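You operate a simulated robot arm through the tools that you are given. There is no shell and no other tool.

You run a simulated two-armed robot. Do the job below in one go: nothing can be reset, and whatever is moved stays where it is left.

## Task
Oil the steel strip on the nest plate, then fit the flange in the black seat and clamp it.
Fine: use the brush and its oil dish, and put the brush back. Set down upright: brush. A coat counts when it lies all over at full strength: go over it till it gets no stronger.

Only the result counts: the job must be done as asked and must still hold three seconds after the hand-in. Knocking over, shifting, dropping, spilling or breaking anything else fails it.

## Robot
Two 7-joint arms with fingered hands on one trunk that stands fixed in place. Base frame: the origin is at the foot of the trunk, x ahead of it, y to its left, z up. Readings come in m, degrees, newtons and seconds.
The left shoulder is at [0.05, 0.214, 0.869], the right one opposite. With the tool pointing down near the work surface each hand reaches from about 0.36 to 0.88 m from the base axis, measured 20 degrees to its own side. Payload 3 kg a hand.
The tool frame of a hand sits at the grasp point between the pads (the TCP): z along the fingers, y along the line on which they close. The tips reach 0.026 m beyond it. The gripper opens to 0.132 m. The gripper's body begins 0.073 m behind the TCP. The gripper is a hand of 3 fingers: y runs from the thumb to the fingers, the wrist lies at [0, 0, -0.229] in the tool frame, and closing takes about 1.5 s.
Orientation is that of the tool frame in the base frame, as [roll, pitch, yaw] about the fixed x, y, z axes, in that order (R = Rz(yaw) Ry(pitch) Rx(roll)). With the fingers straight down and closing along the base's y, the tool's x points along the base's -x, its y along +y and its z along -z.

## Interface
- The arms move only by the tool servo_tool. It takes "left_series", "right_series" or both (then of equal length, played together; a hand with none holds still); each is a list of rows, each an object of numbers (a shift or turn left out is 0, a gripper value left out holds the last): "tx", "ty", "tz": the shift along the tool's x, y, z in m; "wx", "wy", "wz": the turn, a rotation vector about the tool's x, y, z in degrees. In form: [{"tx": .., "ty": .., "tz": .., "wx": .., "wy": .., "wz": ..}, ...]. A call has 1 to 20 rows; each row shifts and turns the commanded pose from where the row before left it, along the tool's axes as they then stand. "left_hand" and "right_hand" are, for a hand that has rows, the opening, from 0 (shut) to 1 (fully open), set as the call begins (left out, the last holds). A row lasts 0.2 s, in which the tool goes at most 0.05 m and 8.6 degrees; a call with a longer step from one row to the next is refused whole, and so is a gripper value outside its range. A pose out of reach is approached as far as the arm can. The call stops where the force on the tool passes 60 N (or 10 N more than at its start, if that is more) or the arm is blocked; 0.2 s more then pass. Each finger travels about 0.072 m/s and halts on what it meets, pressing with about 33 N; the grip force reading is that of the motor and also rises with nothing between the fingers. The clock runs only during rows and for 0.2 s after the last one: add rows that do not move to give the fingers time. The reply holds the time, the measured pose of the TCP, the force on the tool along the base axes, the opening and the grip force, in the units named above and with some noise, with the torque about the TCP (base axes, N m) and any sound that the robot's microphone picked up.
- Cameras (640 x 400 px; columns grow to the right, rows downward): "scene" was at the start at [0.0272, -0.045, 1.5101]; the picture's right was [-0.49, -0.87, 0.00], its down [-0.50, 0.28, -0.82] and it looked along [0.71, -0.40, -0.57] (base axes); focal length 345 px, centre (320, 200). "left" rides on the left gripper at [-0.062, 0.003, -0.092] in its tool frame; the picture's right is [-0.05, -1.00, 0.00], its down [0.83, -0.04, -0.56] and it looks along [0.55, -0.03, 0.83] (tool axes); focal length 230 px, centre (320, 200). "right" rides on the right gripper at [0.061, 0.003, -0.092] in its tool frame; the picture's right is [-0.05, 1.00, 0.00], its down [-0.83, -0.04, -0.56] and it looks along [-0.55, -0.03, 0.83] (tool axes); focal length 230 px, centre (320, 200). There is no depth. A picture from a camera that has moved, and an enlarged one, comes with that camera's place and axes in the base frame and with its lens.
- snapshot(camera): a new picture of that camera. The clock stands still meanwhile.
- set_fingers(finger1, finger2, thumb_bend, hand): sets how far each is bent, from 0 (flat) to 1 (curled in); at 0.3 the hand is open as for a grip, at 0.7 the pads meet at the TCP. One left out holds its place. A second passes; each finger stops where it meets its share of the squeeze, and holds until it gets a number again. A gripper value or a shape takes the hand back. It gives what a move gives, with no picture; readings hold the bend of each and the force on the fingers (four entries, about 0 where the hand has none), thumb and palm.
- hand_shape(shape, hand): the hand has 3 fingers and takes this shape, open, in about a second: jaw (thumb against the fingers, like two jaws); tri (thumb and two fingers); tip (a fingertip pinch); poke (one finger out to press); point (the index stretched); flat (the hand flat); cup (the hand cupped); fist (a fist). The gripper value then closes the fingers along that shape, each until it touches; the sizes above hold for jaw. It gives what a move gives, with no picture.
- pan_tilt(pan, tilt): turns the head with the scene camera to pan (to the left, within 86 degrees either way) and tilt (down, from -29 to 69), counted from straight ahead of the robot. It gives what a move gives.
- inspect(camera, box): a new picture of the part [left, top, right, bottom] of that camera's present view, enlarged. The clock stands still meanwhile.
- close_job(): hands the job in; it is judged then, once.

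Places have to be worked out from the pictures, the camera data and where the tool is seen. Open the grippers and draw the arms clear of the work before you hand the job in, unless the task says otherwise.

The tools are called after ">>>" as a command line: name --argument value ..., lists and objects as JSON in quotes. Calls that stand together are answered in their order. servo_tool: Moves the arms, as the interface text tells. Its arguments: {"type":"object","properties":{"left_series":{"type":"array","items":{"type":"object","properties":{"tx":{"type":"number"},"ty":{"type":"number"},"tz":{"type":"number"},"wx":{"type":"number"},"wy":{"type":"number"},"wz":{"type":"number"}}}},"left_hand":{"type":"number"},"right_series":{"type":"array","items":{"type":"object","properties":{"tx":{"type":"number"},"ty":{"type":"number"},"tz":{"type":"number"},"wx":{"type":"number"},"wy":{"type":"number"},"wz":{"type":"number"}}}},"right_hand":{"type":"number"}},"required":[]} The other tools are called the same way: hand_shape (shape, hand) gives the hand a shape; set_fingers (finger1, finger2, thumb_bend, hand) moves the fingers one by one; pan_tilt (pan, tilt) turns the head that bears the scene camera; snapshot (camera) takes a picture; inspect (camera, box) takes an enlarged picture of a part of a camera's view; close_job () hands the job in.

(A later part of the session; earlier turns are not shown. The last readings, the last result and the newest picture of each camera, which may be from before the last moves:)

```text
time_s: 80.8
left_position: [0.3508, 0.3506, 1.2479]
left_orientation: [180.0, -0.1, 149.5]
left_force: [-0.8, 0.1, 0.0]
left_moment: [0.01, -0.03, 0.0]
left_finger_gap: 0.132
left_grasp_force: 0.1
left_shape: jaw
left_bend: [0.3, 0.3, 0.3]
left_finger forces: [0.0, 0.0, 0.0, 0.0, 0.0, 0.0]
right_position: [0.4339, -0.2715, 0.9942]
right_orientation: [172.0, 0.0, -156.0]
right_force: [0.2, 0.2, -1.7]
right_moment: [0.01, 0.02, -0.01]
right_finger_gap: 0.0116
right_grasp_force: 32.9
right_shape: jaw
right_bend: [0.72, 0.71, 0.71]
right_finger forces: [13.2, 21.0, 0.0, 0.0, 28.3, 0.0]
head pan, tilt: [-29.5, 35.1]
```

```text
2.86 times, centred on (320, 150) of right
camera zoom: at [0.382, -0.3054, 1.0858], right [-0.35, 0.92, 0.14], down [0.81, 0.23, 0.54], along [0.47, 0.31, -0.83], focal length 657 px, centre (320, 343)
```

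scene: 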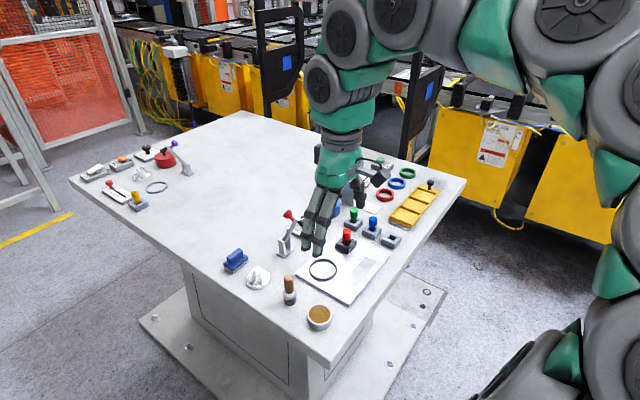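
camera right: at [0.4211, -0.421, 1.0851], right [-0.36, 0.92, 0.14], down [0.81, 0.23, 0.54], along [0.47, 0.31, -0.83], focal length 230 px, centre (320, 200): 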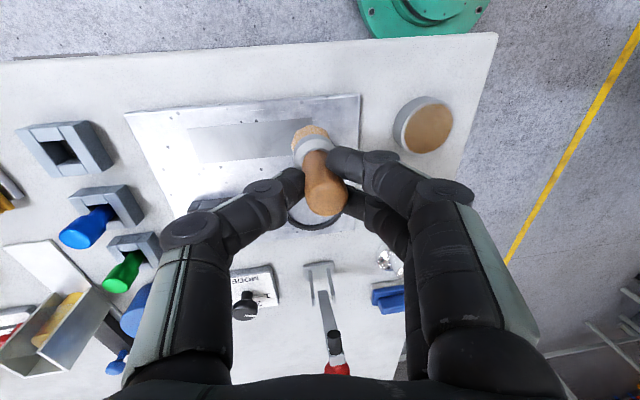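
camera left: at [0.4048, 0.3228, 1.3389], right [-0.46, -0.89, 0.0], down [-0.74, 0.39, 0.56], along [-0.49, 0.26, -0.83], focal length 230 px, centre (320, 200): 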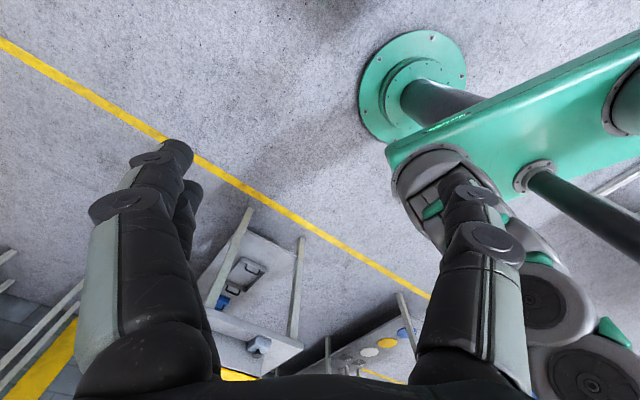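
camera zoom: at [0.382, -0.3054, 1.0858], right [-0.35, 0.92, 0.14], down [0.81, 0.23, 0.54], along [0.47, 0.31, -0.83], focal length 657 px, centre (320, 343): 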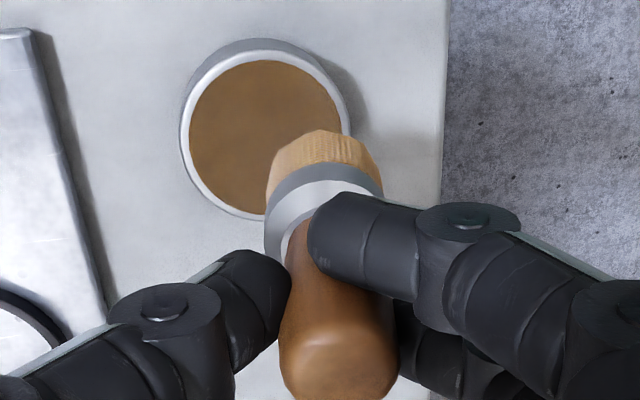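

The coat looks even from both views, with perhaps a faintly weaker edge at the near end. I'll take one more light dip and a last round that over-runs the edges further.

>>> servo_tool --right_series '[{"tx": 0.004, "ty": -0.0099, "tz": -0.0014}, {"tz": 0.0149, "ty": -0.0021}, {"tz": 0.0149, "ty": -0.0021}, {"tz": 0.005, "ty": -0.0007}, {}]'

>>> inspect --camera "scene" --box '[270, 250, 370, 340]'

>>> servo_tool --right_series '[{"tz": 0.001, "ty": -0.0001}, {}]'

>>> servo_tool --right_series '[{"tz": 0.001, "ty": -0.0001}, {}]'

```text
time_s: 82.0
left_position: [0.3499, 0.3519, 1.2471]
left_orientation: [-179.9, 0.0, 149.4]
left_force: [-0.4, 0.1, 0.3]
left_moment: [0.01, -0.02, 0.01]
left_finger_gap: 0.1318
left_grasp_force: 0.0
left_shape: jaw
left_bend: [0.3, 0.3, 0.3]
left_finger forces: [0.0, 0.1, 0.1, 0.0, 0.0, 0.0]
right_position: [0.4347, -0.283, 0.9577]
right_orientation: [172.0, 0.0, -156.0]
right_force: [-0.3, -0.2, -2.2]
right_moment: [0.0, -0.04, -0.02]
right_finger_gap: 0.0116
right_grasp_force: 33.7
right_shape: jaw
right_bend: [0.72, 0.71, 0.71]
right_finger forces: [13.4, 21.0, 0.1, 0.0, 28.2, 0.0]
head pan, tilt: [-29.5, 35.1]
```

```text
4.44 times, centred on (320, 295) of scene
camera zoom: at [0.0272, -0.045, 1.5101], right [-0.49, -0.87, 0.0], down [-0.5, 0.28, -0.82], along [0.71, -0.4, -0.57], focal length 1532 px, centre (320, -222)
```

zoom: 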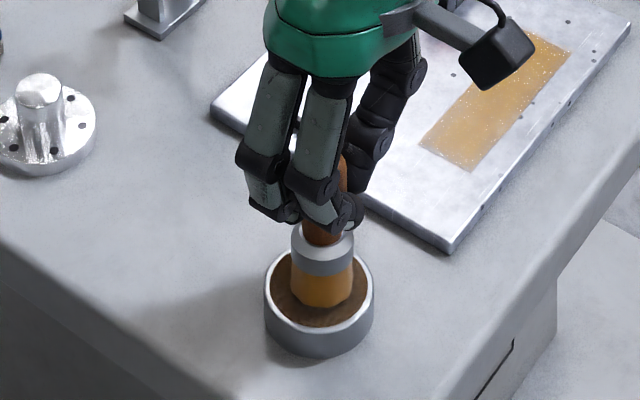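

```text
time_s: 82.6
left_position: [0.3512, 0.3516, 1.2469]
left_orientation: [179.9, 0.0, 149.5]
left_force: [-0.2, 0.2, -0.4]
left_moment: [-0.02, 0.02, 0.01]
left_finger_gap: 0.1319
left_grasp_force: 0.0
left_shape: jaw
left_bend: [0.3, 0.3, 0.3]
left_finger forces: [0.1, 0.0, 0.1, 0.0, 0.0, 0.0]
right_position: [0.4352, -0.2826, 0.9576]
right_orientation: [172.0, 0.0, -156.0]
right_force: [-0.8, 0.5, -1.2]
right_moment: [-0.01, -0.02, 0.0]
right_finger_gap: 0.0113
right_grasp_force: 33.0
right_shape: jaw
right_bend: [0.72, 0.71, 0.71]
right_finger forces: [13.4, 21.1, 0.1, 0.0, 28.3, 0.0]
head pan, tilt: [-29.5, 35.1]
```

```text
time_s: 83.2
left_position: [0.3505, 0.3514, 1.2473]
left_orientation: [-180.0, -0.1, 149.5]
left_force: [-1.2, 0.2, -0.2]
left_moment: [0.01, 0.02, 0.0]
left_finger_gap: 0.1319
left_grasp_force: 0.1
left_shape: jaw
left_bend: [0.3, 0.3, 0.3]
left_finger forces: [0.0, 0.0, 0.0, 0.0, 0.0, 0.1]
right_position: [0.4348, -0.2831, 0.9566]
right_orientation: [172.0, 0.0, -156.0]
right_force: [-0.2, 0.3, -1.0]
right_moment: [-0.06, 0.05, -0.03]
right_finger_gap: 0.0115
right_grasp_force: 33.1
right_shape: jaw
right_bend: [0.72, 0.71, 0.71]
right_finger forces: [13.3, 21.2, 0.0, 0.0, 28.3, 0.1]
head pan, tilt: [-29.5, 35.1]
```

No contact yet, so another step or two.

>>> servo_tool --right_series '[{"tz": 0.001, "ty": -0.0001}, {}]'

>>> servo_tool --right_series '[{"tz": 0.0007, "ty": -0.0001}, {}]'

```text
time_s: 83.8
left_position: [0.3503, 0.3516, 1.2473]
left_orientation: [-179.9, 0.0, 149.5]
left_force: [-0.3, 0.0, 0.7]
left_moment: [-0.02, 0.0, -0.01]
left_finger_gap: 0.1318
left_grasp_force: 0.1
left_shape: jaw
left_bend: [0.3, 0.3, 0.3]
left_finger forces: [0.0, 0.0, 0.0, 0.0, 0.1, 0.0]
right_position: [0.4345, -0.2831, 0.9549]
right_orientation: [171.9, 0.0, -156.0]
right_force: [-0.6, 0.1, 5.3]
right_moment: [-0.02, 0.0, -0.04]
right_finger_gap: 0.0117
right_grasp_force: 33.0
right_shape: jaw
right_bend: [0.72, 0.71, 0.71]
right_finger forces: [14.5, 22.0, 0.0, 0.0, 29.3, 0.0]
head pan, tilt: [-29.5, 35.1]
```

```text
time_s: 84.4
left_position: [0.3504, 0.352, 1.2473]
left_orientation: [-179.9, 0.0, 149.6]
left_force: [-0.8, 0.2, -1.0]
left_moment: [0.0, -0.03, -0.01]
left_finger_gap: 0.1318
left_grasp_force: 0.0
left_shape: jaw
left_bend: [0.3, 0.3, 0.3]
left_finger forces: [0.0, 0.0, 0.0, 0.0, 0.0, 0.1]
right_position: [0.4349, -0.2826, 0.955]
right_orientation: [172.0, 0.1, -156.0]
right_force: [-2.9, 0.4, 14.3]
right_moment: [0.09, 0.05, 0.02]
right_finger_gap: 0.0124
right_grasp_force: 32.5
right_shape: jaw
right_bend: [0.72, 0.71, 0.71]
right_finger forces: [16.9, 24.4, 0.0, 0.0, 31.3, 0.0]
head pan, tilt: [-29.5, 35.1]
```

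It's dipped with about 14 N. I'll lift and return to the strip.

>>> servo_tool --right_series '[{"tz": -0.0099, "ty": 0.0014}, {"tz": -0.0277, "ty": 0.0039}, {"tx": 0.004, "ty": -0.035, "tz": -0.0049}, {"tx": 0.004, "ty": -0.035, "tz": -0.0049}, {"tx": 0.004, "ty": -0.035, "tz": -0.0049}, {}]'

>>> inspect --camera "scene" --box '[320, 220, 420, 310]'

>>> inspect --camera "right" --box '[180, 60, 440, 220]'

```text
time_s: 85.8
left_position: [0.3504, 0.3505, 1.2473]
left_orientation: [180.0, 0.0, 149.5]
left_force: [0.1, 0.1, -0.6]
left_moment: [0.02, 0.0, -0.01]
left_finger_gap: 0.1321
left_grasp_force: 0.0
left_shape: jaw
left_bend: [0.3, 0.3, 0.3]
left_finger forces: [0.1, 0.0, 0.0, 0.0, 0.0, 0.0]
right_position: [0.4665, -0.3855, 0.9938]
right_orientation: [172.1, 0.0, -156.0]
right_force: [-0.2, 0.0, 0.1]
right_moment: [-0.04, -0.03, 0.01]
right_finger_gap: 0.0118
right_grasp_force: 33.0
right_shape: jaw
right_bend: [0.72, 0.71, 0.71]
right_finger forces: [12.3, 21.5, 0.0, 0.0, 28.2, 0.1]
head pan, tilt: [-29.5, 35.1]
```

```text
4.44 times, centred on (370, 265) of scene
camera zoom: at [0.0272, -0.045, 1.5101], right [-0.49, -0.87, 0.0], down [-0.5, 0.28, -0.82], along [0.71, -0.4, -0.57], focal length 1532 px, centre (98, -89)
```

zoom: 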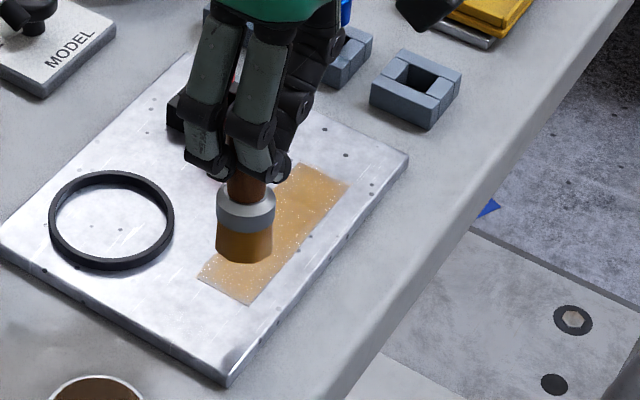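

```text
2.46 times, centred on (310, 140) of right
camera zoom: at [0.4148, -0.4192, 1.0856], right [-0.35, 0.92, 0.14], down [0.81, 0.23, 0.54], along [0.47, 0.31, -0.83], focal length 566 px, centre (345, 348)
```

zoom: 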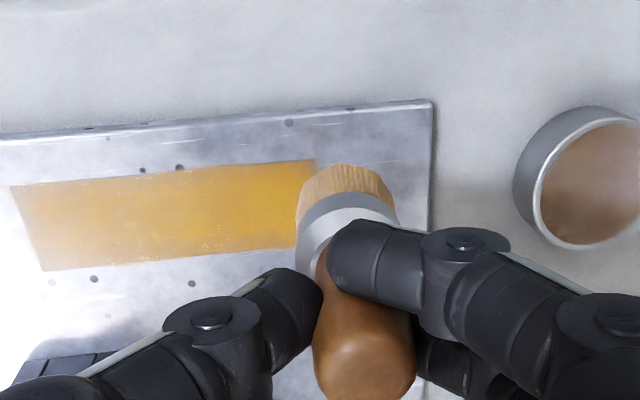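

The brush is right at the strip's end, on the lane near its robot-side edge. I'll lower to graze and check the force.

>>> servo_tool --right_series '[{"tz": 0.0198, "ty": -0.0028}, {"tz": 0.0198, "ty": -0.0028}, {"tz": 0.008, "ty": -0.0011}, {}]'

>>> servo_tool --right_series '[{"tz": 0.001, "ty": -0.0001}, {}]'

>>> servo_tool --right_series '[{"tz": 0.0008, "ty": -0.0001}, {}]'

```text
time_s: 86.8
left_position: [0.3509, 0.3528, 1.2475]
left_orientation: [180.0, -0.1, 149.5]
left_force: [-0.7, 1.7, -0.8]
left_moment: [-0.01, 0.0, -0.01]
left_finger_gap: 0.132
left_grasp_force: 0.0
left_shape: jaw
left_bend: [0.3, 0.3, 0.3]
left_finger forces: [0.0, 0.0, 0.1, 0.0, 0.0, 0.1]
right_position: [0.4668, -0.3851, 0.9445]
right_orientation: [172.0, -0.1, -156.0]
right_force: [-1.2, 0.6, 6.5]
right_moment: [0.12, -0.03, 0.0]
right_finger_gap: 0.0098
right_grasp_force: 32.8
right_shape: jaw
right_bend: [0.75, 0.7, 0.72]
right_finger forces: [0.0, 23.9, 0.0, 0.0, 27.8, 0.0]
head pan, tilt: [-29.5, 35.1]
```

```text
time_s: 87.4
left_position: [0.3504, 0.351, 1.2489]
left_orientation: [-179.9, 0.0, 149.5]
left_force: [-0.5, 0.7, 0.1]
left_moment: [0.03, 0.04, 0.01]
left_finger_gap: 0.1318
left_grasp_force: 0.1
left_shape: jaw
left_bend: [0.3, 0.3, 0.3]
left_finger forces: [0.0, 0.0, 0.0, 0.0, 0.1, 0.0]
right_position: [0.4665, -0.3848, 0.9431]
right_orientation: [172.0, 0.0, -156.0]
right_force: [-2.1, -0.2, 13.9]
right_moment: [0.19, -0.03, 0.02]
right_finger_gap: 0.0102
right_grasp_force: 33.3
right_shape: jaw
right_bend: [0.75, 0.7, 0.72]
right_finger forces: [0.0, 24.2, 0.1, 0.0, 29.1, 0.0]
head pan, tilt: [-29.5, 35.1]
```

```text
time_s: 88.0
left_position: [0.3493, 0.3508, 1.2481]
left_orientation: [-180.0, 0.0, 149.5]
left_force: [0.5, 0.4, 0.8]
left_moment: [0.01, 0.01, -0.03]
left_finger_gap: 0.1319
left_grasp_force: 0.1
left_shape: jaw
left_bend: [0.3, 0.3, 0.3]
left_finger forces: [0.0, 0.0, 0.1, 0.1, 0.0, 0.0]
right_position: [0.4667, -0.3848, 0.9429]
right_orientation: [172.0, 0.0, -156.0]
right_force: [-2.3, -0.1, 22.4]
right_moment: [0.27, -0.04, 0.04]
right_finger_gap: 0.011
right_grasp_force: 32.9
right_shape: jaw
right_bend: [0.75, 0.71, 0.73]
right_finger forces: [0.0, 24.7, 0.1, 0.0, 30.9, 0.0]
head pan, tilt: [-29.5, 35.1]
```

Finger 1 has slipped past the handle (0 N). I'll ease up and look at how the brush sits.

>>> servo_tool --right_series '[{"tz": -0.0018, "ty": 0.0003}, {}]'

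>>> inspect --camera "scene" --box '[340, 240, 400, 300]'

>>> inspect --camera "right" --box '[240, 80, 400, 220]'

```text
time_s: 88.6
left_position: [0.3502, 0.3514, 1.2473]
left_orientation: [179.9, -0.1, 149.5]
left_force: [0.6, 0.2, 0.3]
left_moment: [0.01, 0.01, -0.01]
left_finger_gap: 0.1318
left_grasp_force: 0.1
left_shape: jaw
left_bend: [0.3, 0.3, 0.3]
left_finger forces: [0.0, 0.1, 0.1, 0.0, 0.2, 0.0]
right_position: [0.4661, -0.3834, 0.9442]
right_orientation: [172.0, 0.0, -156.0]
right_force: [0.9, 0.2, 0.9]
right_moment: [0.09, -0.1, -0.02]
right_finger_gap: 0.0107
right_grasp_force: 32.8
right_shape: jaw
right_bend: [0.75, 0.7, 0.72]
right_finger forces: [0.0, 23.5, 0.0, 0.0, 27.2, 0.1]
head pan, tilt: [-29.5, 35.1]
```

```text
6.67 times, centred on (370, 270) of scene
camera zoom: at [0.0272, -0.045, 1.5101], right [-0.49, -0.87, 0.0], down [-0.5, 0.28, -0.82], along [0.71, -0.4, -0.57], focal length 2299 px, centre (-13, -267)
```

zoom: 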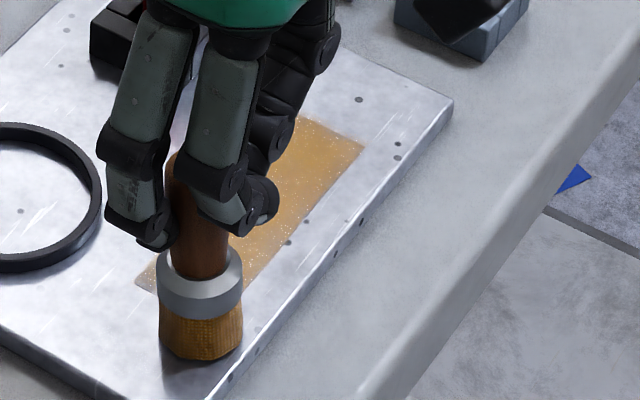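

```text
2.86 times, centred on (320, 150) of right
camera zoom: at [0.4144, -0.418, 1.0365], right [-0.35, 0.92, 0.14], down [0.81, 0.23, 0.54], along [0.47, 0.31, -0.83], focal length 657 px, centre (320, 343)
```

zoom: 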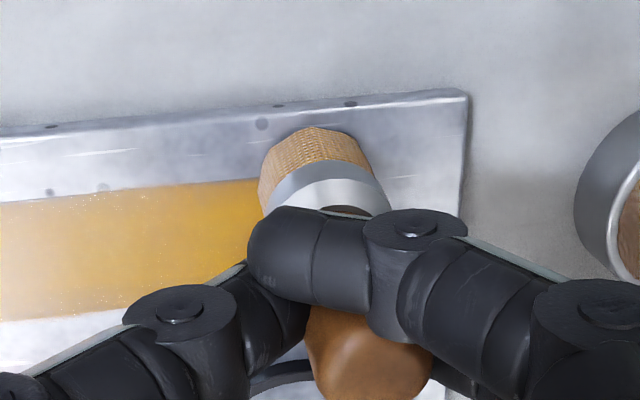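

The brush is still wet and held by finger 2 and the thumb, slightly tilted, with near-zero contact force. Gentle strokes along tool y are fine in this pinch, so I'll go over the lanes lightly.

>>> servo_tool --right_series '[{"ty": -0.0132, "tz": -0.00186}, {"ty": -0.0132, "tz": -0.00186}, {"ty": -0.0132, "tz": -0.00186}, {"ty": -0.0132, "tz": -0.00186}, {"ty": -0.0132, "tz": -0.00186}, {"ty": -0.0132, "tz": -0.00186}, {"ty": -0.0132, "tz": -0.00186}, {"ty": -0.0132, "tz": -0.00186}, {"ty": -0.0132, "tz": -0.00186}, {"tx": -0.01}, {"ty": 0.0132, "tz": 0.00186}, {"ty": 0.0132, "tz": 0.00186}, {"ty": 0.0132, "tz": 0.00186}, {"ty": 0.0132, "tz": 0.00186}, {"ty": 0.0132, "tz": 0.00186}, {"ty": 0.0132, "tz": 0.00186}, {"ty": 0.0132, "tz": 0.00186}, {"ty": 0.0132, "tz": 0.00186}, {"ty": 0.0132, "tz": 0.00186}]'

>>> inspect --camera "scene" --box '[340, 240, 400, 300]'

>>> inspect --camera "right" --box '[100, 60, 380, 220]'

```text
time_s: 92.6
left_position: [0.3518, 0.3516, 1.2468]
left_orientation: [-179.9, 0.1, 149.5]
left_force: [-0.4, -0.4, -0.3]
left_moment: [0.02, -0.02, 0.0]
left_finger_gap: 0.1318
left_grasp_force: 0.1
left_shape: jaw
left_bend: [0.3, 0.3, 0.3]
left_finger forces: [0.0, 0.0, 0.0, 0.0, 0.1, 0.0]
right_position: [0.4763, -0.3809, 0.9453]
right_orientation: [172.0, -0.1, -156.0]
right_force: [0.7, -1.2, 5.6]
right_moment: [-0.09, -0.09, -0.02]
right_finger_gap: 0.0107
right_grasp_force: 32.9
right_shape: jaw
right_bend: [0.75, 0.69, 0.73]
right_finger forces: [0.2, 23.3, 0.0, 0.1, 33.9, 0.0]
head pan, tilt: [-29.5, 35.1]
```

```text
6.67 times, centred on (370, 270) of scene
camera zoom: at [0.0272, -0.045, 1.5101], right [-0.49, -0.87, 0.0], down [-0.5, 0.28, -0.82], along [0.71, -0.4, -0.57], focal length 2299 px, centre (-13, -267)
```

zoom: 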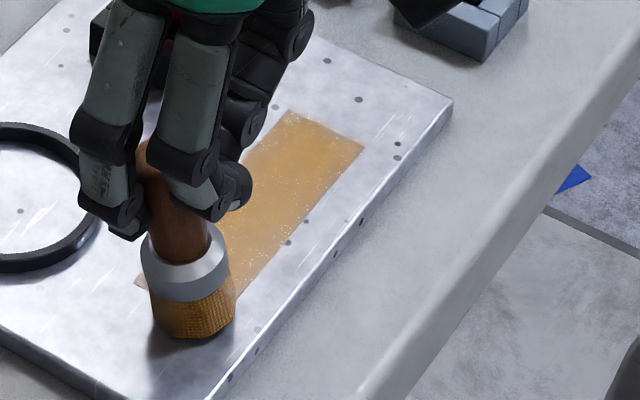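

```text
2.29 times, centred on (240, 140) of right
camera zoom: at [0.4241, -0.414, 1.0365], right [-0.35, 0.92, 0.14], down [0.81, 0.23, 0.54], along [0.47, 0.3, -0.83], focal length 526 px, centre (503, 337)
```

zoom: 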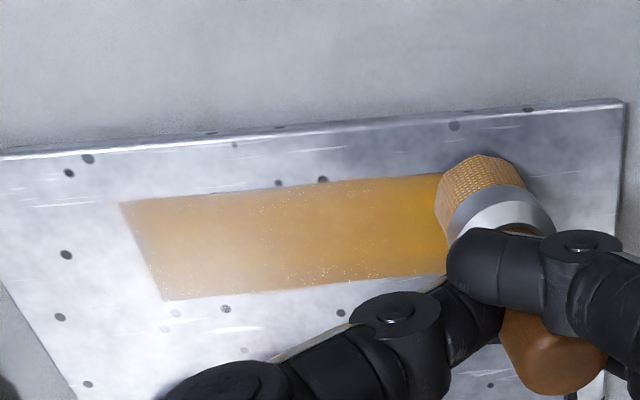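

Two more light lanes on the far side of the strip.

>>> servo_tool --right_series '[{"tx": -0.009, "tz": -0.0005}, {"ty": -0.0132, "tz": -0.00186}, {"ty": -0.0132, "tz": -0.00186}, {"ty": -0.0132, "tz": -0.00186}, {"ty": -0.0132, "tz": -0.00186}, {"ty": -0.0132, "tz": -0.00186}, {"ty": -0.0132, "tz": -0.00186}, {"ty": -0.0132, "tz": -0.00186}, {"ty": -0.0132, "tz": -0.00186}, {"ty": -0.0132, "tz": -0.00186}, {"tx": -0.008}, {"ty": 0.0132, "tz": 0.00186}, {"ty": 0.0132, "tz": 0.00186}, {"ty": 0.0132, "tz": 0.00186}, {"ty": 0.0132, "tz": 0.00186}, {"ty": 0.0132, "tz": 0.00186}, {"ty": 0.0132, "tz": 0.00186}, {"ty": 0.0132, "tz": 0.00186}, {"ty": 0.0132, "tz": 0.00186}]'

>>> inspect --camera "scene" --box '[340, 240, 400, 300]'

>>> inspect --camera "right" --box '[100, 60, 380, 220]'

```text
time_s: 96.6
left_position: [0.3509, 0.3503, 1.2464]
left_orientation: [-179.9, 0.0, 149.5]
left_force: [-0.5, 0.4, 0.5]
left_moment: [0.04, 0.0, -0.01]
left_finger_gap: 0.1318
left_grasp_force: 0.1
left_shape: jaw
left_bend: [0.3, 0.3, 0.3]
left_finger forces: [0.1, 0.0, 0.0, 0.0, 0.0, 0.0]
right_position: [0.4972, -0.3858, 0.9458]
right_orientation: [172.1, 0.0, -156.0]
right_force: [0.5, 0.0, -0.4]
right_moment: [0.02, -0.01, 0.0]
right_finger_gap: 0.01
right_grasp_force: 32.9
right_shape: jaw
right_bend: [0.75, 0.69, 0.73]
right_finger forces: [0.0, 21.9, 0.1, 0.0, 27.8, 0.1]
head pan, tilt: [-29.5, 35.1]
```

```text
6.67 times, centred on (370, 270) of scene
camera zoom: at [0.0272, -0.045, 1.5101], right [-0.49, -0.87, 0.0], down [-0.5, 0.28, -0.82], along [0.71, -0.4, -0.57], focal length 2299 px, centre (-13, -267)
```

zoom: 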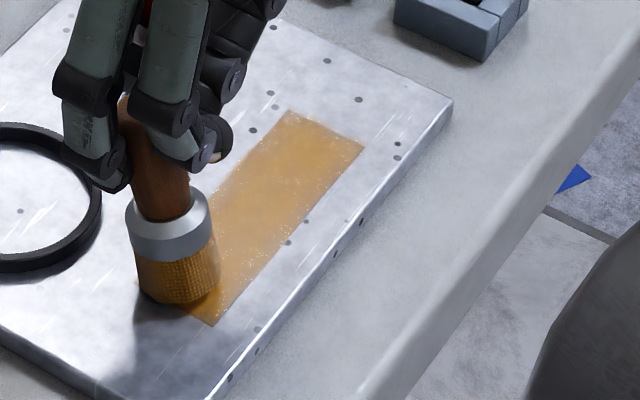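

```text
2.29 times, centred on (240, 140) of right
camera zoom: at [0.4446, -0.4198, 1.0377], right [-0.35, 0.92, 0.14], down [0.81, 0.23, 0.54], along [0.47, 0.3, -0.83], focal length 526 px, centre (503, 337)
```

zoom: 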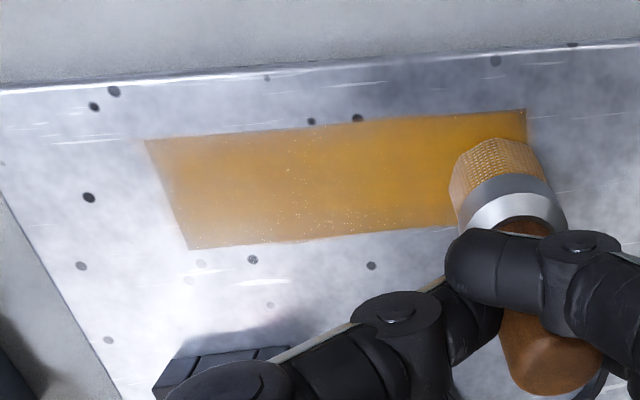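

The strip is evenly amber all over. The brush now tilts in the grip with its bottom towards the robot, so I'll lift it, carry it above its home spot (0.509, -0.240) and measure the tilt.

>>> servo_tool --right_series '[{"tz": -0.0198, "ty": 0.0028}, {"tz": -0.0396, "ty": 0.0056}, {"tx": -0.018, "ty": 0.0308, "tz": 0.0043}, {"tx": -0.018, "ty": 0.0308, "tz": 0.0043}, {"tx": -0.018, "ty": 0.0308, "tz": 0.0043}, {"tx": -0.018, "ty": 0.0308, "tz": 0.0043}, {}]'

>>> inspect --camera "scene" --box '[240, 210, 360, 310]'

>>> snapshot --camera "right"

>>> inspect --camera "scene" --box '[355, 245, 405, 295]'

```text
time_s: 98.2
left_position: [0.3499, 0.3502, 1.2482]
left_orientation: [180.0, 0.0, 149.5]
left_force: [-0.5, -1.3, -0.3]
left_moment: [0.0, -0.04, -0.02]
left_finger_gap: 0.1319
left_grasp_force: 0.0
left_shape: jaw
left_bend: [0.3, 0.3, 0.3]
left_finger forces: [0.0, 0.0, 0.0, 0.0, 0.1, 0.0]
right_position: [0.5124, -0.2416, 1.0059]
right_orientation: [172.0, 0.1, -156.0]
right_force: [-0.1, 0.4, -0.9]
right_moment: [0.0, -0.01, 0.02]
right_finger_gap: 0.0099
right_grasp_force: 33.2
right_shape: jaw
right_bend: [0.75, 0.69, 0.73]
right_finger forces: [0.0, 21.5, 0.1, 0.0, 27.8, 0.0]
head pan, tilt: [-29.5, 35.1]
```

```text
4.00 times, centred on (300, 260) of scene
camera zoom: at [0.0272, -0.045, 1.5101], right [-0.49, -0.87, 0.0], down [-0.5, 0.28, -0.82], along [0.71, -0.4, -0.57], focal length 1379 px, centre (400, -40)
```

zoom: 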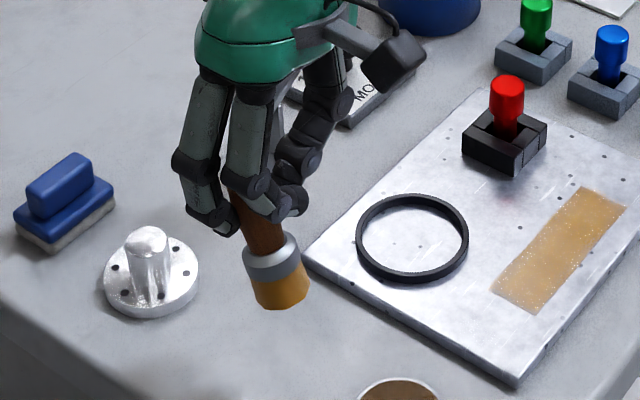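

```text
taken
camera right: at [0.4602, -0.2759, 1.097], right [-0.35, 0.92, 0.14], down [0.81, 0.23, 0.54], along [0.47, 0.31, -0.83], focal length 230 px, centre (320, 200)
```

right: 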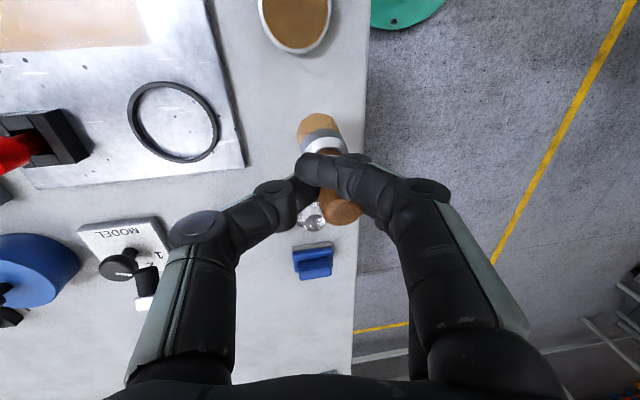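

```text
8.00 times, centred on (380, 270) of scene
camera zoom: at [0.0272, -0.045, 1.5101], right [-0.49, -0.87, 0.0], down [-0.5, 0.28, -0.82], along [0.71, -0.4, -0.57], focal length 2759 px, centre (-160, -360)
```

zoom: 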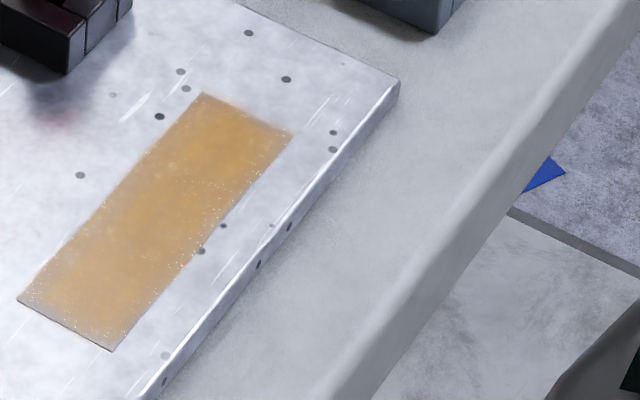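

The coat looks the same as before this round, so it has reached full strength. The brush leans with its bottom about 15° towards the robot, so I'll counter-rotate the hand by −16° about tool y and look again.

>>> servo_tool --right_series '[{"wy": -5.4}, {"wy": -5.3}, {"wy": -5.3}, {}]'

>>> inspect --camera "scene" --box '[240, 210, 360, 310]'

>>> inspect --camera "right" --box '[240, 60, 400, 240]'

```text
time_s: 99.2
left_position: [0.351, 0.3508, 1.2476]
left_orientation: [-180.0, 0.0, 149.6]
left_force: [-0.5, -0.6, 0.3]
left_moment: [0.04, 0.06, 0.04]
left_finger_gap: 0.132
left_grasp_force: 0.0
left_shape: jaw
left_bend: [0.3, 0.3, 0.3]
left_finger forces: [0.0, 0.0, 0.0, 0.0, 0.0, 0.0]
right_position: [0.5122, -0.243, 1.0057]
right_orientation: [171.7, 15.8, -158.2]
right_force: [-0.8, 0.6, -0.7]
right_moment: [-0.03, -0.01, -0.03]
right_finger_gap: 0.0097
right_grasp_force: 32.7
right_shape: jaw
right_bend: [0.75, 0.69, 0.73]
right_finger forces: [0.0, 21.2, 0.0, 0.0, 27.5, 0.0]
head pan, tilt: [-29.5, 35.1]
```

```text
4.00 times, centred on (300, 260) of scene
camera zoom: at [0.0272, -0.045, 1.5101], right [-0.49, -0.87, 0.0], down [-0.5, 0.28, -0.82], along [0.71, -0.4, -0.57], focal length 1379 px, centre (400, -40)
```

zoom: 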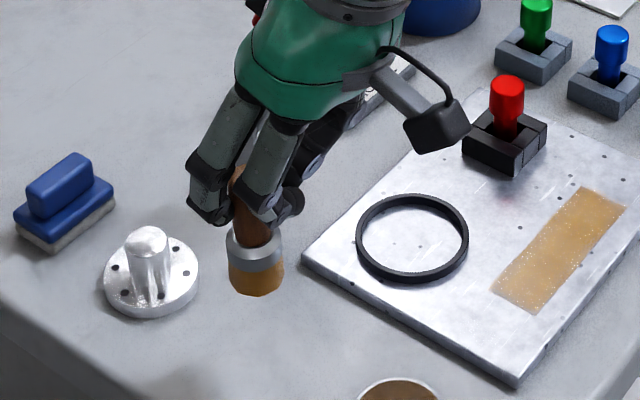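

```text
2.22 times, centred on (320, 150) of right
camera zoom: at [0.4375, -0.2832, 1.0767], right [-0.36, 0.92, 0.15], down [0.65, 0.13, 0.75], along [0.67, 0.37, -0.64], focal length 511 px, centre (320, 311)
```

zoom: 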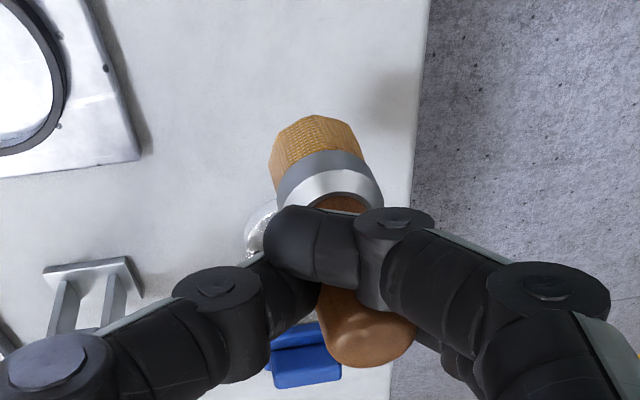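

It's much better, with the bottom still about 7° towards the robot. I'll rotate another −7° and check.

>>> servo_tool --right_series '[{"wy": -3.5}, {"wy": -3.5}, {}]'

>>> inspect --camera "scene" --box '[260, 230, 320, 290]'

>>> inspect --camera "right" --box '[240, 60, 400, 240]'

```text
time_s: 100.0
left_position: [0.3503, 0.352, 1.2467]
left_orientation: [-180.0, 0.0, 149.6]
left_force: [-0.5, -0.2, 0.1]
left_moment: [0.0, 0.02, 0.0]
left_finger_gap: 0.132
left_grasp_force: 0.0
left_shape: jaw
left_bend: [0.3, 0.3, 0.3]
left_finger forces: [0.1, 0.0, 0.0, 0.0, 0.1, 0.0]
right_position: [0.5105, -0.2429, 1.0056]
right_orientation: [171.3, 22.8, -159.4]
right_force: [0.1, -0.1, -1.0]
right_moment: [0.0, 0.0, -0.01]
right_finger_gap: 0.0102
right_grasp_force: 32.9
right_shape: jaw
right_bend: [0.75, 0.69, 0.73]
right_finger forces: [0.0, 21.1, 0.0, 0.0, 27.3, 0.1]
head pan, tilt: [-29.5, 35.1]
```

```text
6.67 times, centred on (290, 260) of scene
camera zoom: at [0.0272, -0.045, 1.5101], right [-0.49, -0.87, 0.0], down [-0.5, 0.28, -0.82], along [0.71, -0.4, -0.57], focal length 2299 px, centre (520, -200)
```

zoom: 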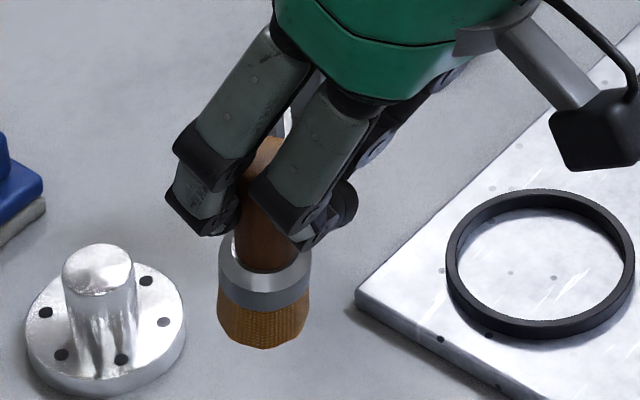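

```text
2.22 times, centred on (320, 150) of right
camera zoom: at [0.4293, -0.2853, 1.0658], right [-0.36, 0.92, 0.16], down [0.56, 0.08, 0.82], along [0.74, 0.38, -0.55], focal length 511 px, centre (320, 311)
```

zoom: 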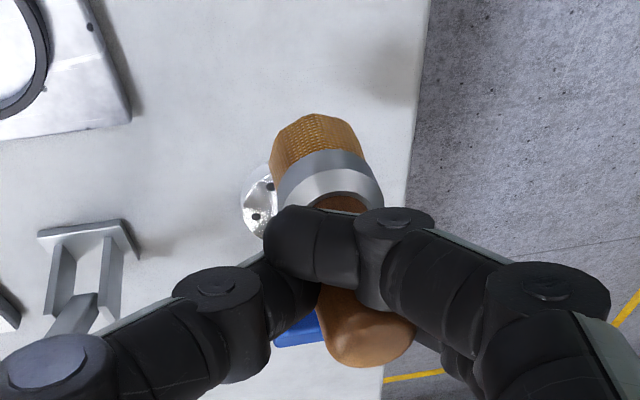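

It's within about 3° of vertical now. I'll give back 2°, shift the brush's bottom to its home spot (about 1.3 cm) and lower 6 cm.

>>> servo_tool --right_series '[{"wy": 2}, {"tx": 0.0109, "ty": -0.0055, "tz": -0.005}, {"tx": 0.0071, "ty": -0.0028, "tz": 0.0185}, {"tx": 0.0071, "ty": -0.0028, "tz": 0.0185}, {"tx": 0.0071, "ty": -0.0028, "tz": 0.0185}, {}]'

>>> inspect --camera "scene" --box '[260, 240, 330, 310]'

>>> inspect --camera "right" --box '[240, 60, 400, 240]'

```text
time_s: 101.4
left_position: [0.3499, 0.3519, 1.2473]
left_orientation: [-180.0, 0.0, 149.6]
left_force: [-0.3, 0.1, -0.5]
left_moment: [0.02, 0.0, -0.02]
left_finger_gap: 0.1321
left_grasp_force: 0.0
left_shape: jaw
left_bend: [0.3, 0.3, 0.3]
left_finger forces: [0.0, 0.0, 0.0, 0.0, 0.0, 0.0]
right_position: [0.5018, -0.2525, 0.9441]
right_orientation: [171.4, 20.7, -159.0]
right_force: [-0.2, 0.6, -1.0]
right_moment: [-0.02, 0.06, 0.0]
right_finger_gap: 0.0098
right_grasp_force: 33.2
right_shape: jaw
right_bend: [0.75, 0.69, 0.73]
right_finger forces: [0.0, 21.0, 0.1, 0.0, 27.1, 0.1]
head pan, tilt: [-29.5, 35.1]
```

```text
5.71 times, centred on (295, 275) of scene
camera zoom: at [0.0272, -0.045, 1.5101], right [-0.49, -0.87, 0.0], down [-0.5, 0.28, -0.82], along [0.71, -0.4, -0.57], focal length 1970 px, centre (463, -229)
```

zoom: 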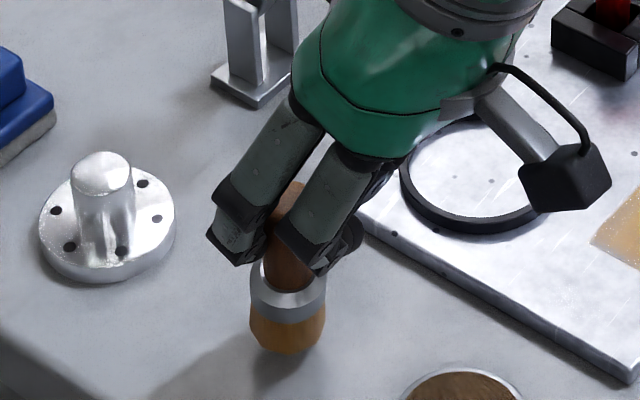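

```text
2.22 times, centred on (320, 150) of right
camera zoom: at [0.4235, -0.2945, 1.0091], right [-0.36, 0.92, 0.16], down [0.59, 0.09, 0.8], along [0.72, 0.38, -0.58], focal length 511 px, centre (320, 311)
```

zoom: 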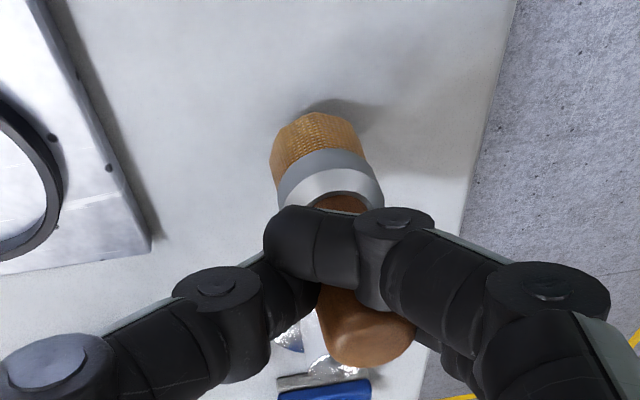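

The brush's bottom is above its home spot, at about (0.512, -0.239). I'll lower it in small steps until it touches.

>>> servo_tool --right_series '[{"tx": 0.0014, "ty": -0.0006, "tz": 0.0037}, {}]'

>>> servo_tool --right_series '[{"tx": 0.0007, "ty": -0.0003, "tz": 0.0018}, {}]'

>>> servo_tool --right_series '[{"tx": 0.0007, "ty": -0.0003, "tz": 0.0018}, {}]'

```text
time_s: 102.0
left_position: [0.3502, 0.3517, 1.247]
left_orientation: [-179.9, 0.0, 149.5]
left_force: [0.0, -0.1, -0.8]
left_moment: [0.0, -0.01, -0.04]
left_finger_gap: 0.1317
left_grasp_force: 0.0
left_shape: jaw
left_bend: [0.3, 0.3, 0.3]
left_finger forces: [0.0, 0.1, 0.1, 0.0, 0.0, 0.0]
right_position: [0.5024, -0.2515, 0.9416]
right_orientation: [171.4, 20.8, -159.2]
right_force: [0.4, 0.0, -1.3]
right_moment: [-0.04, 0.0, 0.0]
right_finger_gap: 0.0099
right_grasp_force: 33.2
right_shape: jaw
right_bend: [0.75, 0.69, 0.73]
right_finger forces: [0.0, 21.0, 0.1, 0.1, 27.0, 0.1]
head pan, tilt: [-29.5, 35.1]
```

```text
time_s: 102.6
left_position: [0.3504, 0.3517, 1.2471]
left_orientation: [-180.0, 0.0, 149.5]
left_force: [0.6, 0.2, -0.1]
left_moment: [0.04, -0.02, 0.03]
left_finger_gap: 0.132
left_grasp_force: 0.1
left_shape: jaw
left_bend: [0.3, 0.3, 0.3]
left_finger forces: [0.0, 0.0, 0.0, 0.0, 0.0, 0.0]
right_position: [0.5038, -0.2532, 0.9398]
right_orientation: [171.3, 20.8, -159.1]
right_force: [-0.7, -0.1, -0.3]
right_moment: [0.01, -0.03, 0.0]
right_finger_gap: 0.01
right_grasp_force: 33.1
right_shape: jaw
right_bend: [0.75, 0.69, 0.73]
right_finger forces: [0.0, 21.0, 0.1, 0.0, 27.2, 0.0]
head pan, tilt: [-29.5, 35.1]
```

```text
time_s: 103.2
left_position: [0.3507, 0.3509, 1.2465]
left_orientation: [-179.9, 0.1, 149.5]
left_force: [0.3, 0.5, 0.9]
left_moment: [-0.01, 0.04, -0.04]
left_finger_gap: 0.1318
left_grasp_force: 0.0
left_shape: jaw
left_bend: [0.3, 0.3, 0.3]
left_finger forces: [0.0, 0.0, 0.0, 0.0, 0.1, 0.0]
right_position: [0.5034, -0.252, 0.938]
right_orientation: [171.4, 20.9, -159.1]
right_force: [0.7, 0.6, -0.3]
right_moment: [0.01, 0.01, -0.01]
right_finger_gap: 0.0103
right_grasp_force: 33.1
right_shape: jaw
right_bend: [0.75, 0.69, 0.73]
right_finger forces: [0.0, 20.9, 0.1, 0.0, 27.1, 0.0]
head pan, tilt: [-29.5, 35.1]
```

Still free, so I'll continue down.

>>> servo_tool --right_series '[{"tx": 0.0007, "ty": -0.0003, "tz": 0.0018}, {}]'

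>>> servo_tool --right_series '[{"tx": 0.0005, "ty": -0.0002, "tz": 0.0013}, {}]'

>>> inspect --camera "scene" --box '[260, 240, 330, 310]'

```text
time_s: 103.8
left_position: [0.3519, 0.3522, 1.247]
left_orientation: [179.9, 0.0, 149.5]
left_force: [-0.3, -0.2, -0.5]
left_moment: [-0.01, 0.03, -0.01]
left_finger_gap: 0.132
left_grasp_force: 0.0
left_shape: jaw
left_bend: [0.3, 0.3, 0.3]
left_finger forces: [0.0, 0.0, 0.0, 0.0, 0.0, 0.0]
right_position: [0.5037, -0.253, 0.9351]
right_orientation: [171.5, 20.9, -159.1]
right_force: [0.3, 0.0, -1.5]
right_moment: [-0.02, -0.02, -0.03]
right_finger_gap: 0.0099
right_grasp_force: 32.9
right_shape: jaw
right_bend: [0.75, 0.69, 0.73]
right_finger forces: [0.1, 21.0, 0.1, 0.1, 27.1, 0.1]
head pan, tilt: [-29.5, 35.1]
```

```text
time_s: 104.4
left_position: [0.3501, 0.3512, 1.2477]
left_orientation: [-180.0, 0.0, 149.5]
left_force: [-1.2, 0.0, 0.6]
left_moment: [0.01, -0.01, -0.01]
left_finger_gap: 0.1319
left_grasp_force: 0.0
left_shape: jaw
left_bend: [0.3, 0.3, 0.3]
left_finger forces: [0.0, 0.0, 0.0, 0.0, 0.0, 0.0]
right_position: [0.5027, -0.2527, 0.9341]
right_orientation: [171.5, 20.8, -159.1]
right_force: [-0.4, -0.1, -1.8]
right_moment: [-0.01, 0.02, -0.01]
right_finger_gap: 0.0096
right_grasp_force: 32.4
right_shape: jaw
right_bend: [0.75, 0.69, 0.73]
right_finger forces: [0.0, 21.0, 0.0, 0.0, 27.0, 0.1]
head pan, tilt: [-29.5, 35.1]
```

```text
5.71 times, centred on (295, 275) of scene
camera zoom: at [0.0272, -0.045, 1.5101], right [-0.49, -0.87, 0.0], down [-0.5, 0.28, -0.82], along [0.71, -0.4, -0.57], focal length 1970 px, centre (463, -229)
```

zoom: 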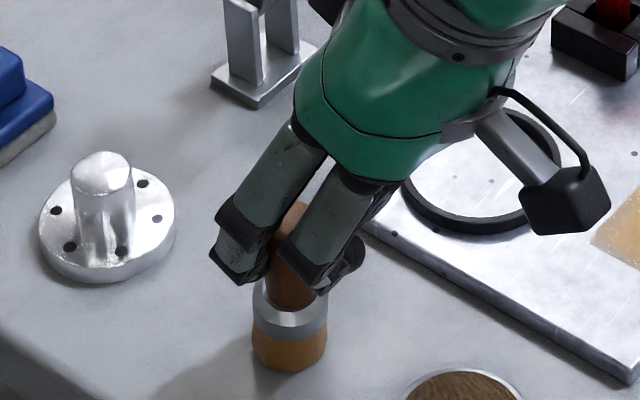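

>>> servo_tool --right_series '[{"tx": 0.0004, "ty": -0.0001, "tz": 0.0009}, {}]'

>>> servo_tool --right_series '[{"tx": 0.0004, "ty": -0.0001, "tz": 0.0009}, {}]'

>>> servo_tool --right_series '[{"tx": 0.0004, "ty": -0.0001, "tz": 0.0009}, {}]'

```text
time_s: 105.0
left_position: [0.3504, 0.351, 1.2484]
left_orientation: [-179.9, 0.0, 149.5]
left_force: [0.0, -0.5, -0.6]
left_moment: [0.01, 0.0, -0.01]
left_finger_gap: 0.132
left_grasp_force: 0.1
left_shape: jaw
left_bend: [0.3, 0.3, 0.3]
left_finger forces: [0.0, 0.1, 0.0, 0.0, 0.1, 0.0]
right_position: [0.5036, -0.2521, 0.9325]
right_orientation: [171.5, 20.8, -159.1]
right_force: [-0.6, 0.2, -0.6]
right_moment: [0.0, 0.01, -0.01]
right_finger_gap: 0.0095
right_grasp_force: 32.9
right_shape: jaw
right_bend: [0.75, 0.69, 0.73]
right_finger forces: [0.0, 21.1, 0.1, 0.1, 27.1, 0.0]
head pan, tilt: [-29.5, 35.1]
```

```text
time_s: 105.6
left_position: [0.3503, 0.3503, 1.2471]
left_orientation: [-180.0, -0.1, 149.5]
left_force: [0.5, 0.2, 0.5]
left_moment: [0.04, 0.01, 0.0]
left_finger_gap: 0.1319
left_grasp_force: 0.2
left_shape: jaw
left_bend: [0.3, 0.3, 0.3]
left_finger forces: [0.1, 0.2, 0.0, 0.0, 0.1, 0.0]
right_position: [0.5035, -0.2521, 0.9317]
right_orientation: [171.5, 20.8, -159.0]
right_force: [0.7, -0.6, 1.4]
right_moment: [0.0, 0.01, -0.02]
right_finger_gap: 0.0096
right_grasp_force: 33.3
right_shape: jaw
right_bend: [0.75, 0.69, 0.73]
right_finger forces: [0.0, 21.2, 0.0, 0.0, 27.4, 0.0]
head pan, tilt: [-29.5, 35.1]
```

```text
time_s: 106.2
left_position: [0.3511, 0.3514, 1.247]
left_orientation: [180.0, -0.1, 149.5]
left_force: [0.0, 0.4, -0.4]
left_moment: [0.0, 0.03, 0.01]
left_finger_gap: 0.1318
left_grasp_force: 0.1
left_shape: jaw
left_bend: [0.3, 0.3, 0.3]
left_finger forces: [0.0, 0.0, 0.0, 0.0, 0.0, 0.0]
right_position: [0.5026, -0.2526, 0.9309]
right_orientation: [171.4, 20.7, -159.1]
right_force: [1.7, 0.5, 9.2]
right_moment: [0.07, -0.05, 0.02]
right_finger_gap: 0.0101
right_grasp_force: 33.4
right_shape: jaw
right_bend: [0.75, 0.69, 0.73]
right_finger forces: [0.0, 22.9, 0.0, 0.0, 29.2, 0.1]
head pan, tilt: [-29.5, 35.1]
```

It touches with about 9 N and is upright. I'll release by opening fully, which worked cleanly before.

>>> servo_tool --right_series '[{}, {}, {}, {}, {}, {}, {}, {}]' --right_hand 1

>>> inspect --camera "scene" --box '[260, 240, 330, 310]'

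>>> snapshot --camera "right"

```text
time_s: 108.0
left_position: [0.3495, 0.3527, 1.2467]
left_orientation: [179.9, 0.0, 149.5]
left_force: [-0.3, 0.2, 0.7]
left_moment: [0.01, 0.0, 0.0]
left_finger_gap: 0.1321
left_grasp_force: 0.1
left_shape: jaw
left_bend: [0.3, 0.3, 0.3]
left_finger forces: [0.0, 0.0, 0.1, 0.0, 0.1, 0.0]
right_position: [0.5027, -0.2533, 0.9305]
right_orientation: [171.5, 20.8, -159.2]
right_force: [-1.9, -0.1, -0.1]
right_moment: [0.0, 0.01, -0.01]
right_finger_gap: 0.1321
right_grasp_force: 0.0
right_shape: jaw
right_bend: [0.3, 0.3, 0.3]
right_finger forces: [0.0, 0.1, 0.1, 0.0, 0.1, 0.0]
head pan, tilt: [-29.5, 35.1]
```

```text
5.71 times, centred on (295, 275) of scene
camera zoom: at [0.0272, -0.045, 1.5101], right [-0.49, -0.87, 0.0], down [-0.5, 0.28, -0.82], along [0.71, -0.4, -0.57], focal length 1970 px, centre (463, -229)
```

zoom: 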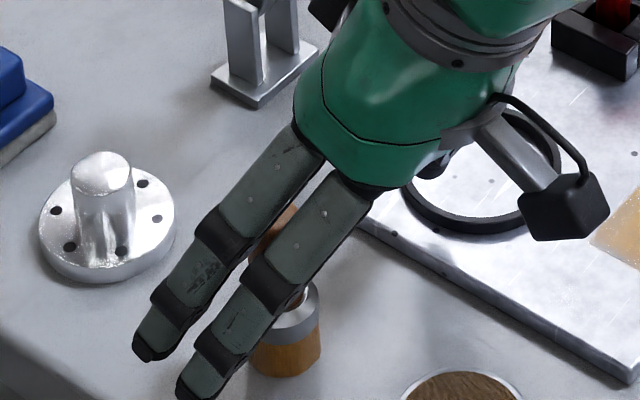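

```text
taken
camera right: at [0.4234, -0.2945, 0.9952], right [-0.36, 0.92, 0.16], down [0.59, 0.09, 0.8], along [0.72, 0.38, -0.58], focal length 230 px, centre (320, 200)
```

right: 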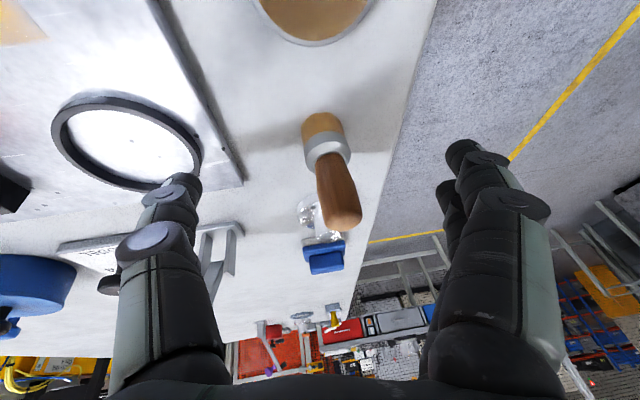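

The brush stands upright on its own. I'll retract along the tool axis, then level the hand.

>>> servo_tool --right_series '[{"tz": -0.02}, {"tz": -0.03}, {"tz": -0.035}, {"tz": -0.04}, {"tz": -0.04}, {"wy": 7}, {"wy": 7}, {"wy": 7}, {"wx": 8}, {}]'

>>> snapshot --camera "right"

>>> snapshot --camera "scene"

>>> inspect --camera "scene" --box '[230, 200, 410, 340]'

```text
time_s: 110.2
left_position: [0.3523, 0.3517, 1.247]
left_orientation: [-179.9, 0.0, 149.6]
left_force: [-0.1, 0.2, 0.3]
left_moment: [0.02, 0.01, 0.0]
left_finger_gap: 0.1317
left_grasp_force: 0.0
left_shape: jaw
left_bend: [0.3, 0.3, 0.3]
left_finger forces: [0.0, 0.1, 0.0, 0.0, 0.0, 0.0]
right_position: [0.457, -0.2967, 1.0835]
right_orientation: [180.0, 0.0, -156.1]
right_force: [-0.2, 0.5, -1.3]
right_moment: [0.0, -0.05, 0.0]
right_finger_gap: 0.1318
right_grasp_force: 0.0
right_shape: jaw
right_bend: [0.3, 0.3, 0.3]
right_finger forces: [0.1, 0.1, 0.0, 0.0, 0.0, 0.0]
head pan, tilt: [-29.5, 35.1]
```

```text
taken
camera right: at [0.4005, -0.3187, 1.176], right [-0.36, 0.93, 0.0], down [0.78, 0.3, 0.56], along [0.52, 0.2, -0.83], focal length 230 px, centre (320, 200)
```

right: 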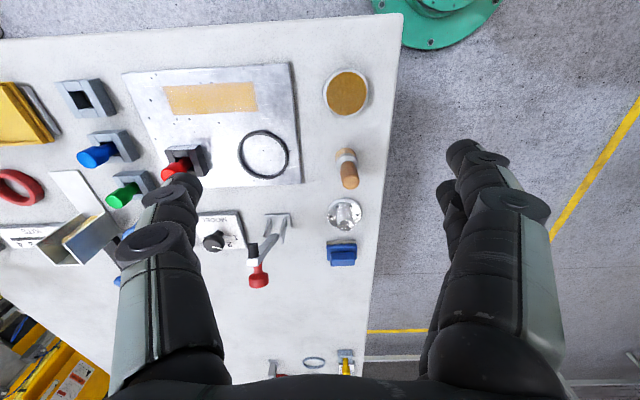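

```text
taken
```

scene: 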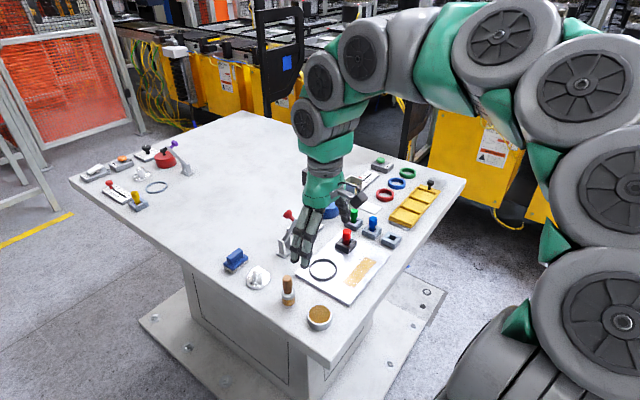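

```text
2.86 times, centred on (320, 270) of scene
camera zoom: at [0.0272, -0.045, 1.5101], right [-0.49, -0.87, 0.0], down [-0.5, 0.28, -0.82], along [0.71, -0.4, -0.57], focal length 985 px, centre (320, 0)
```

zoom: 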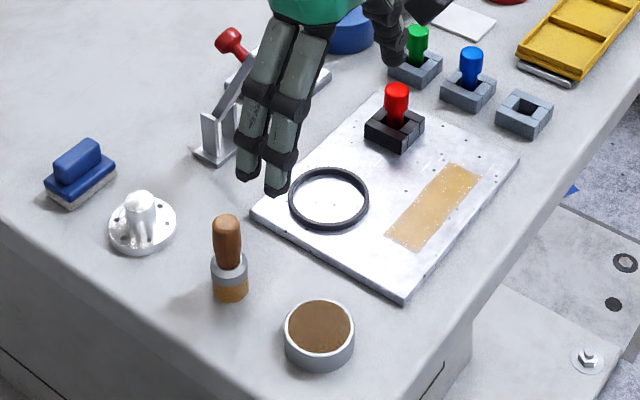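

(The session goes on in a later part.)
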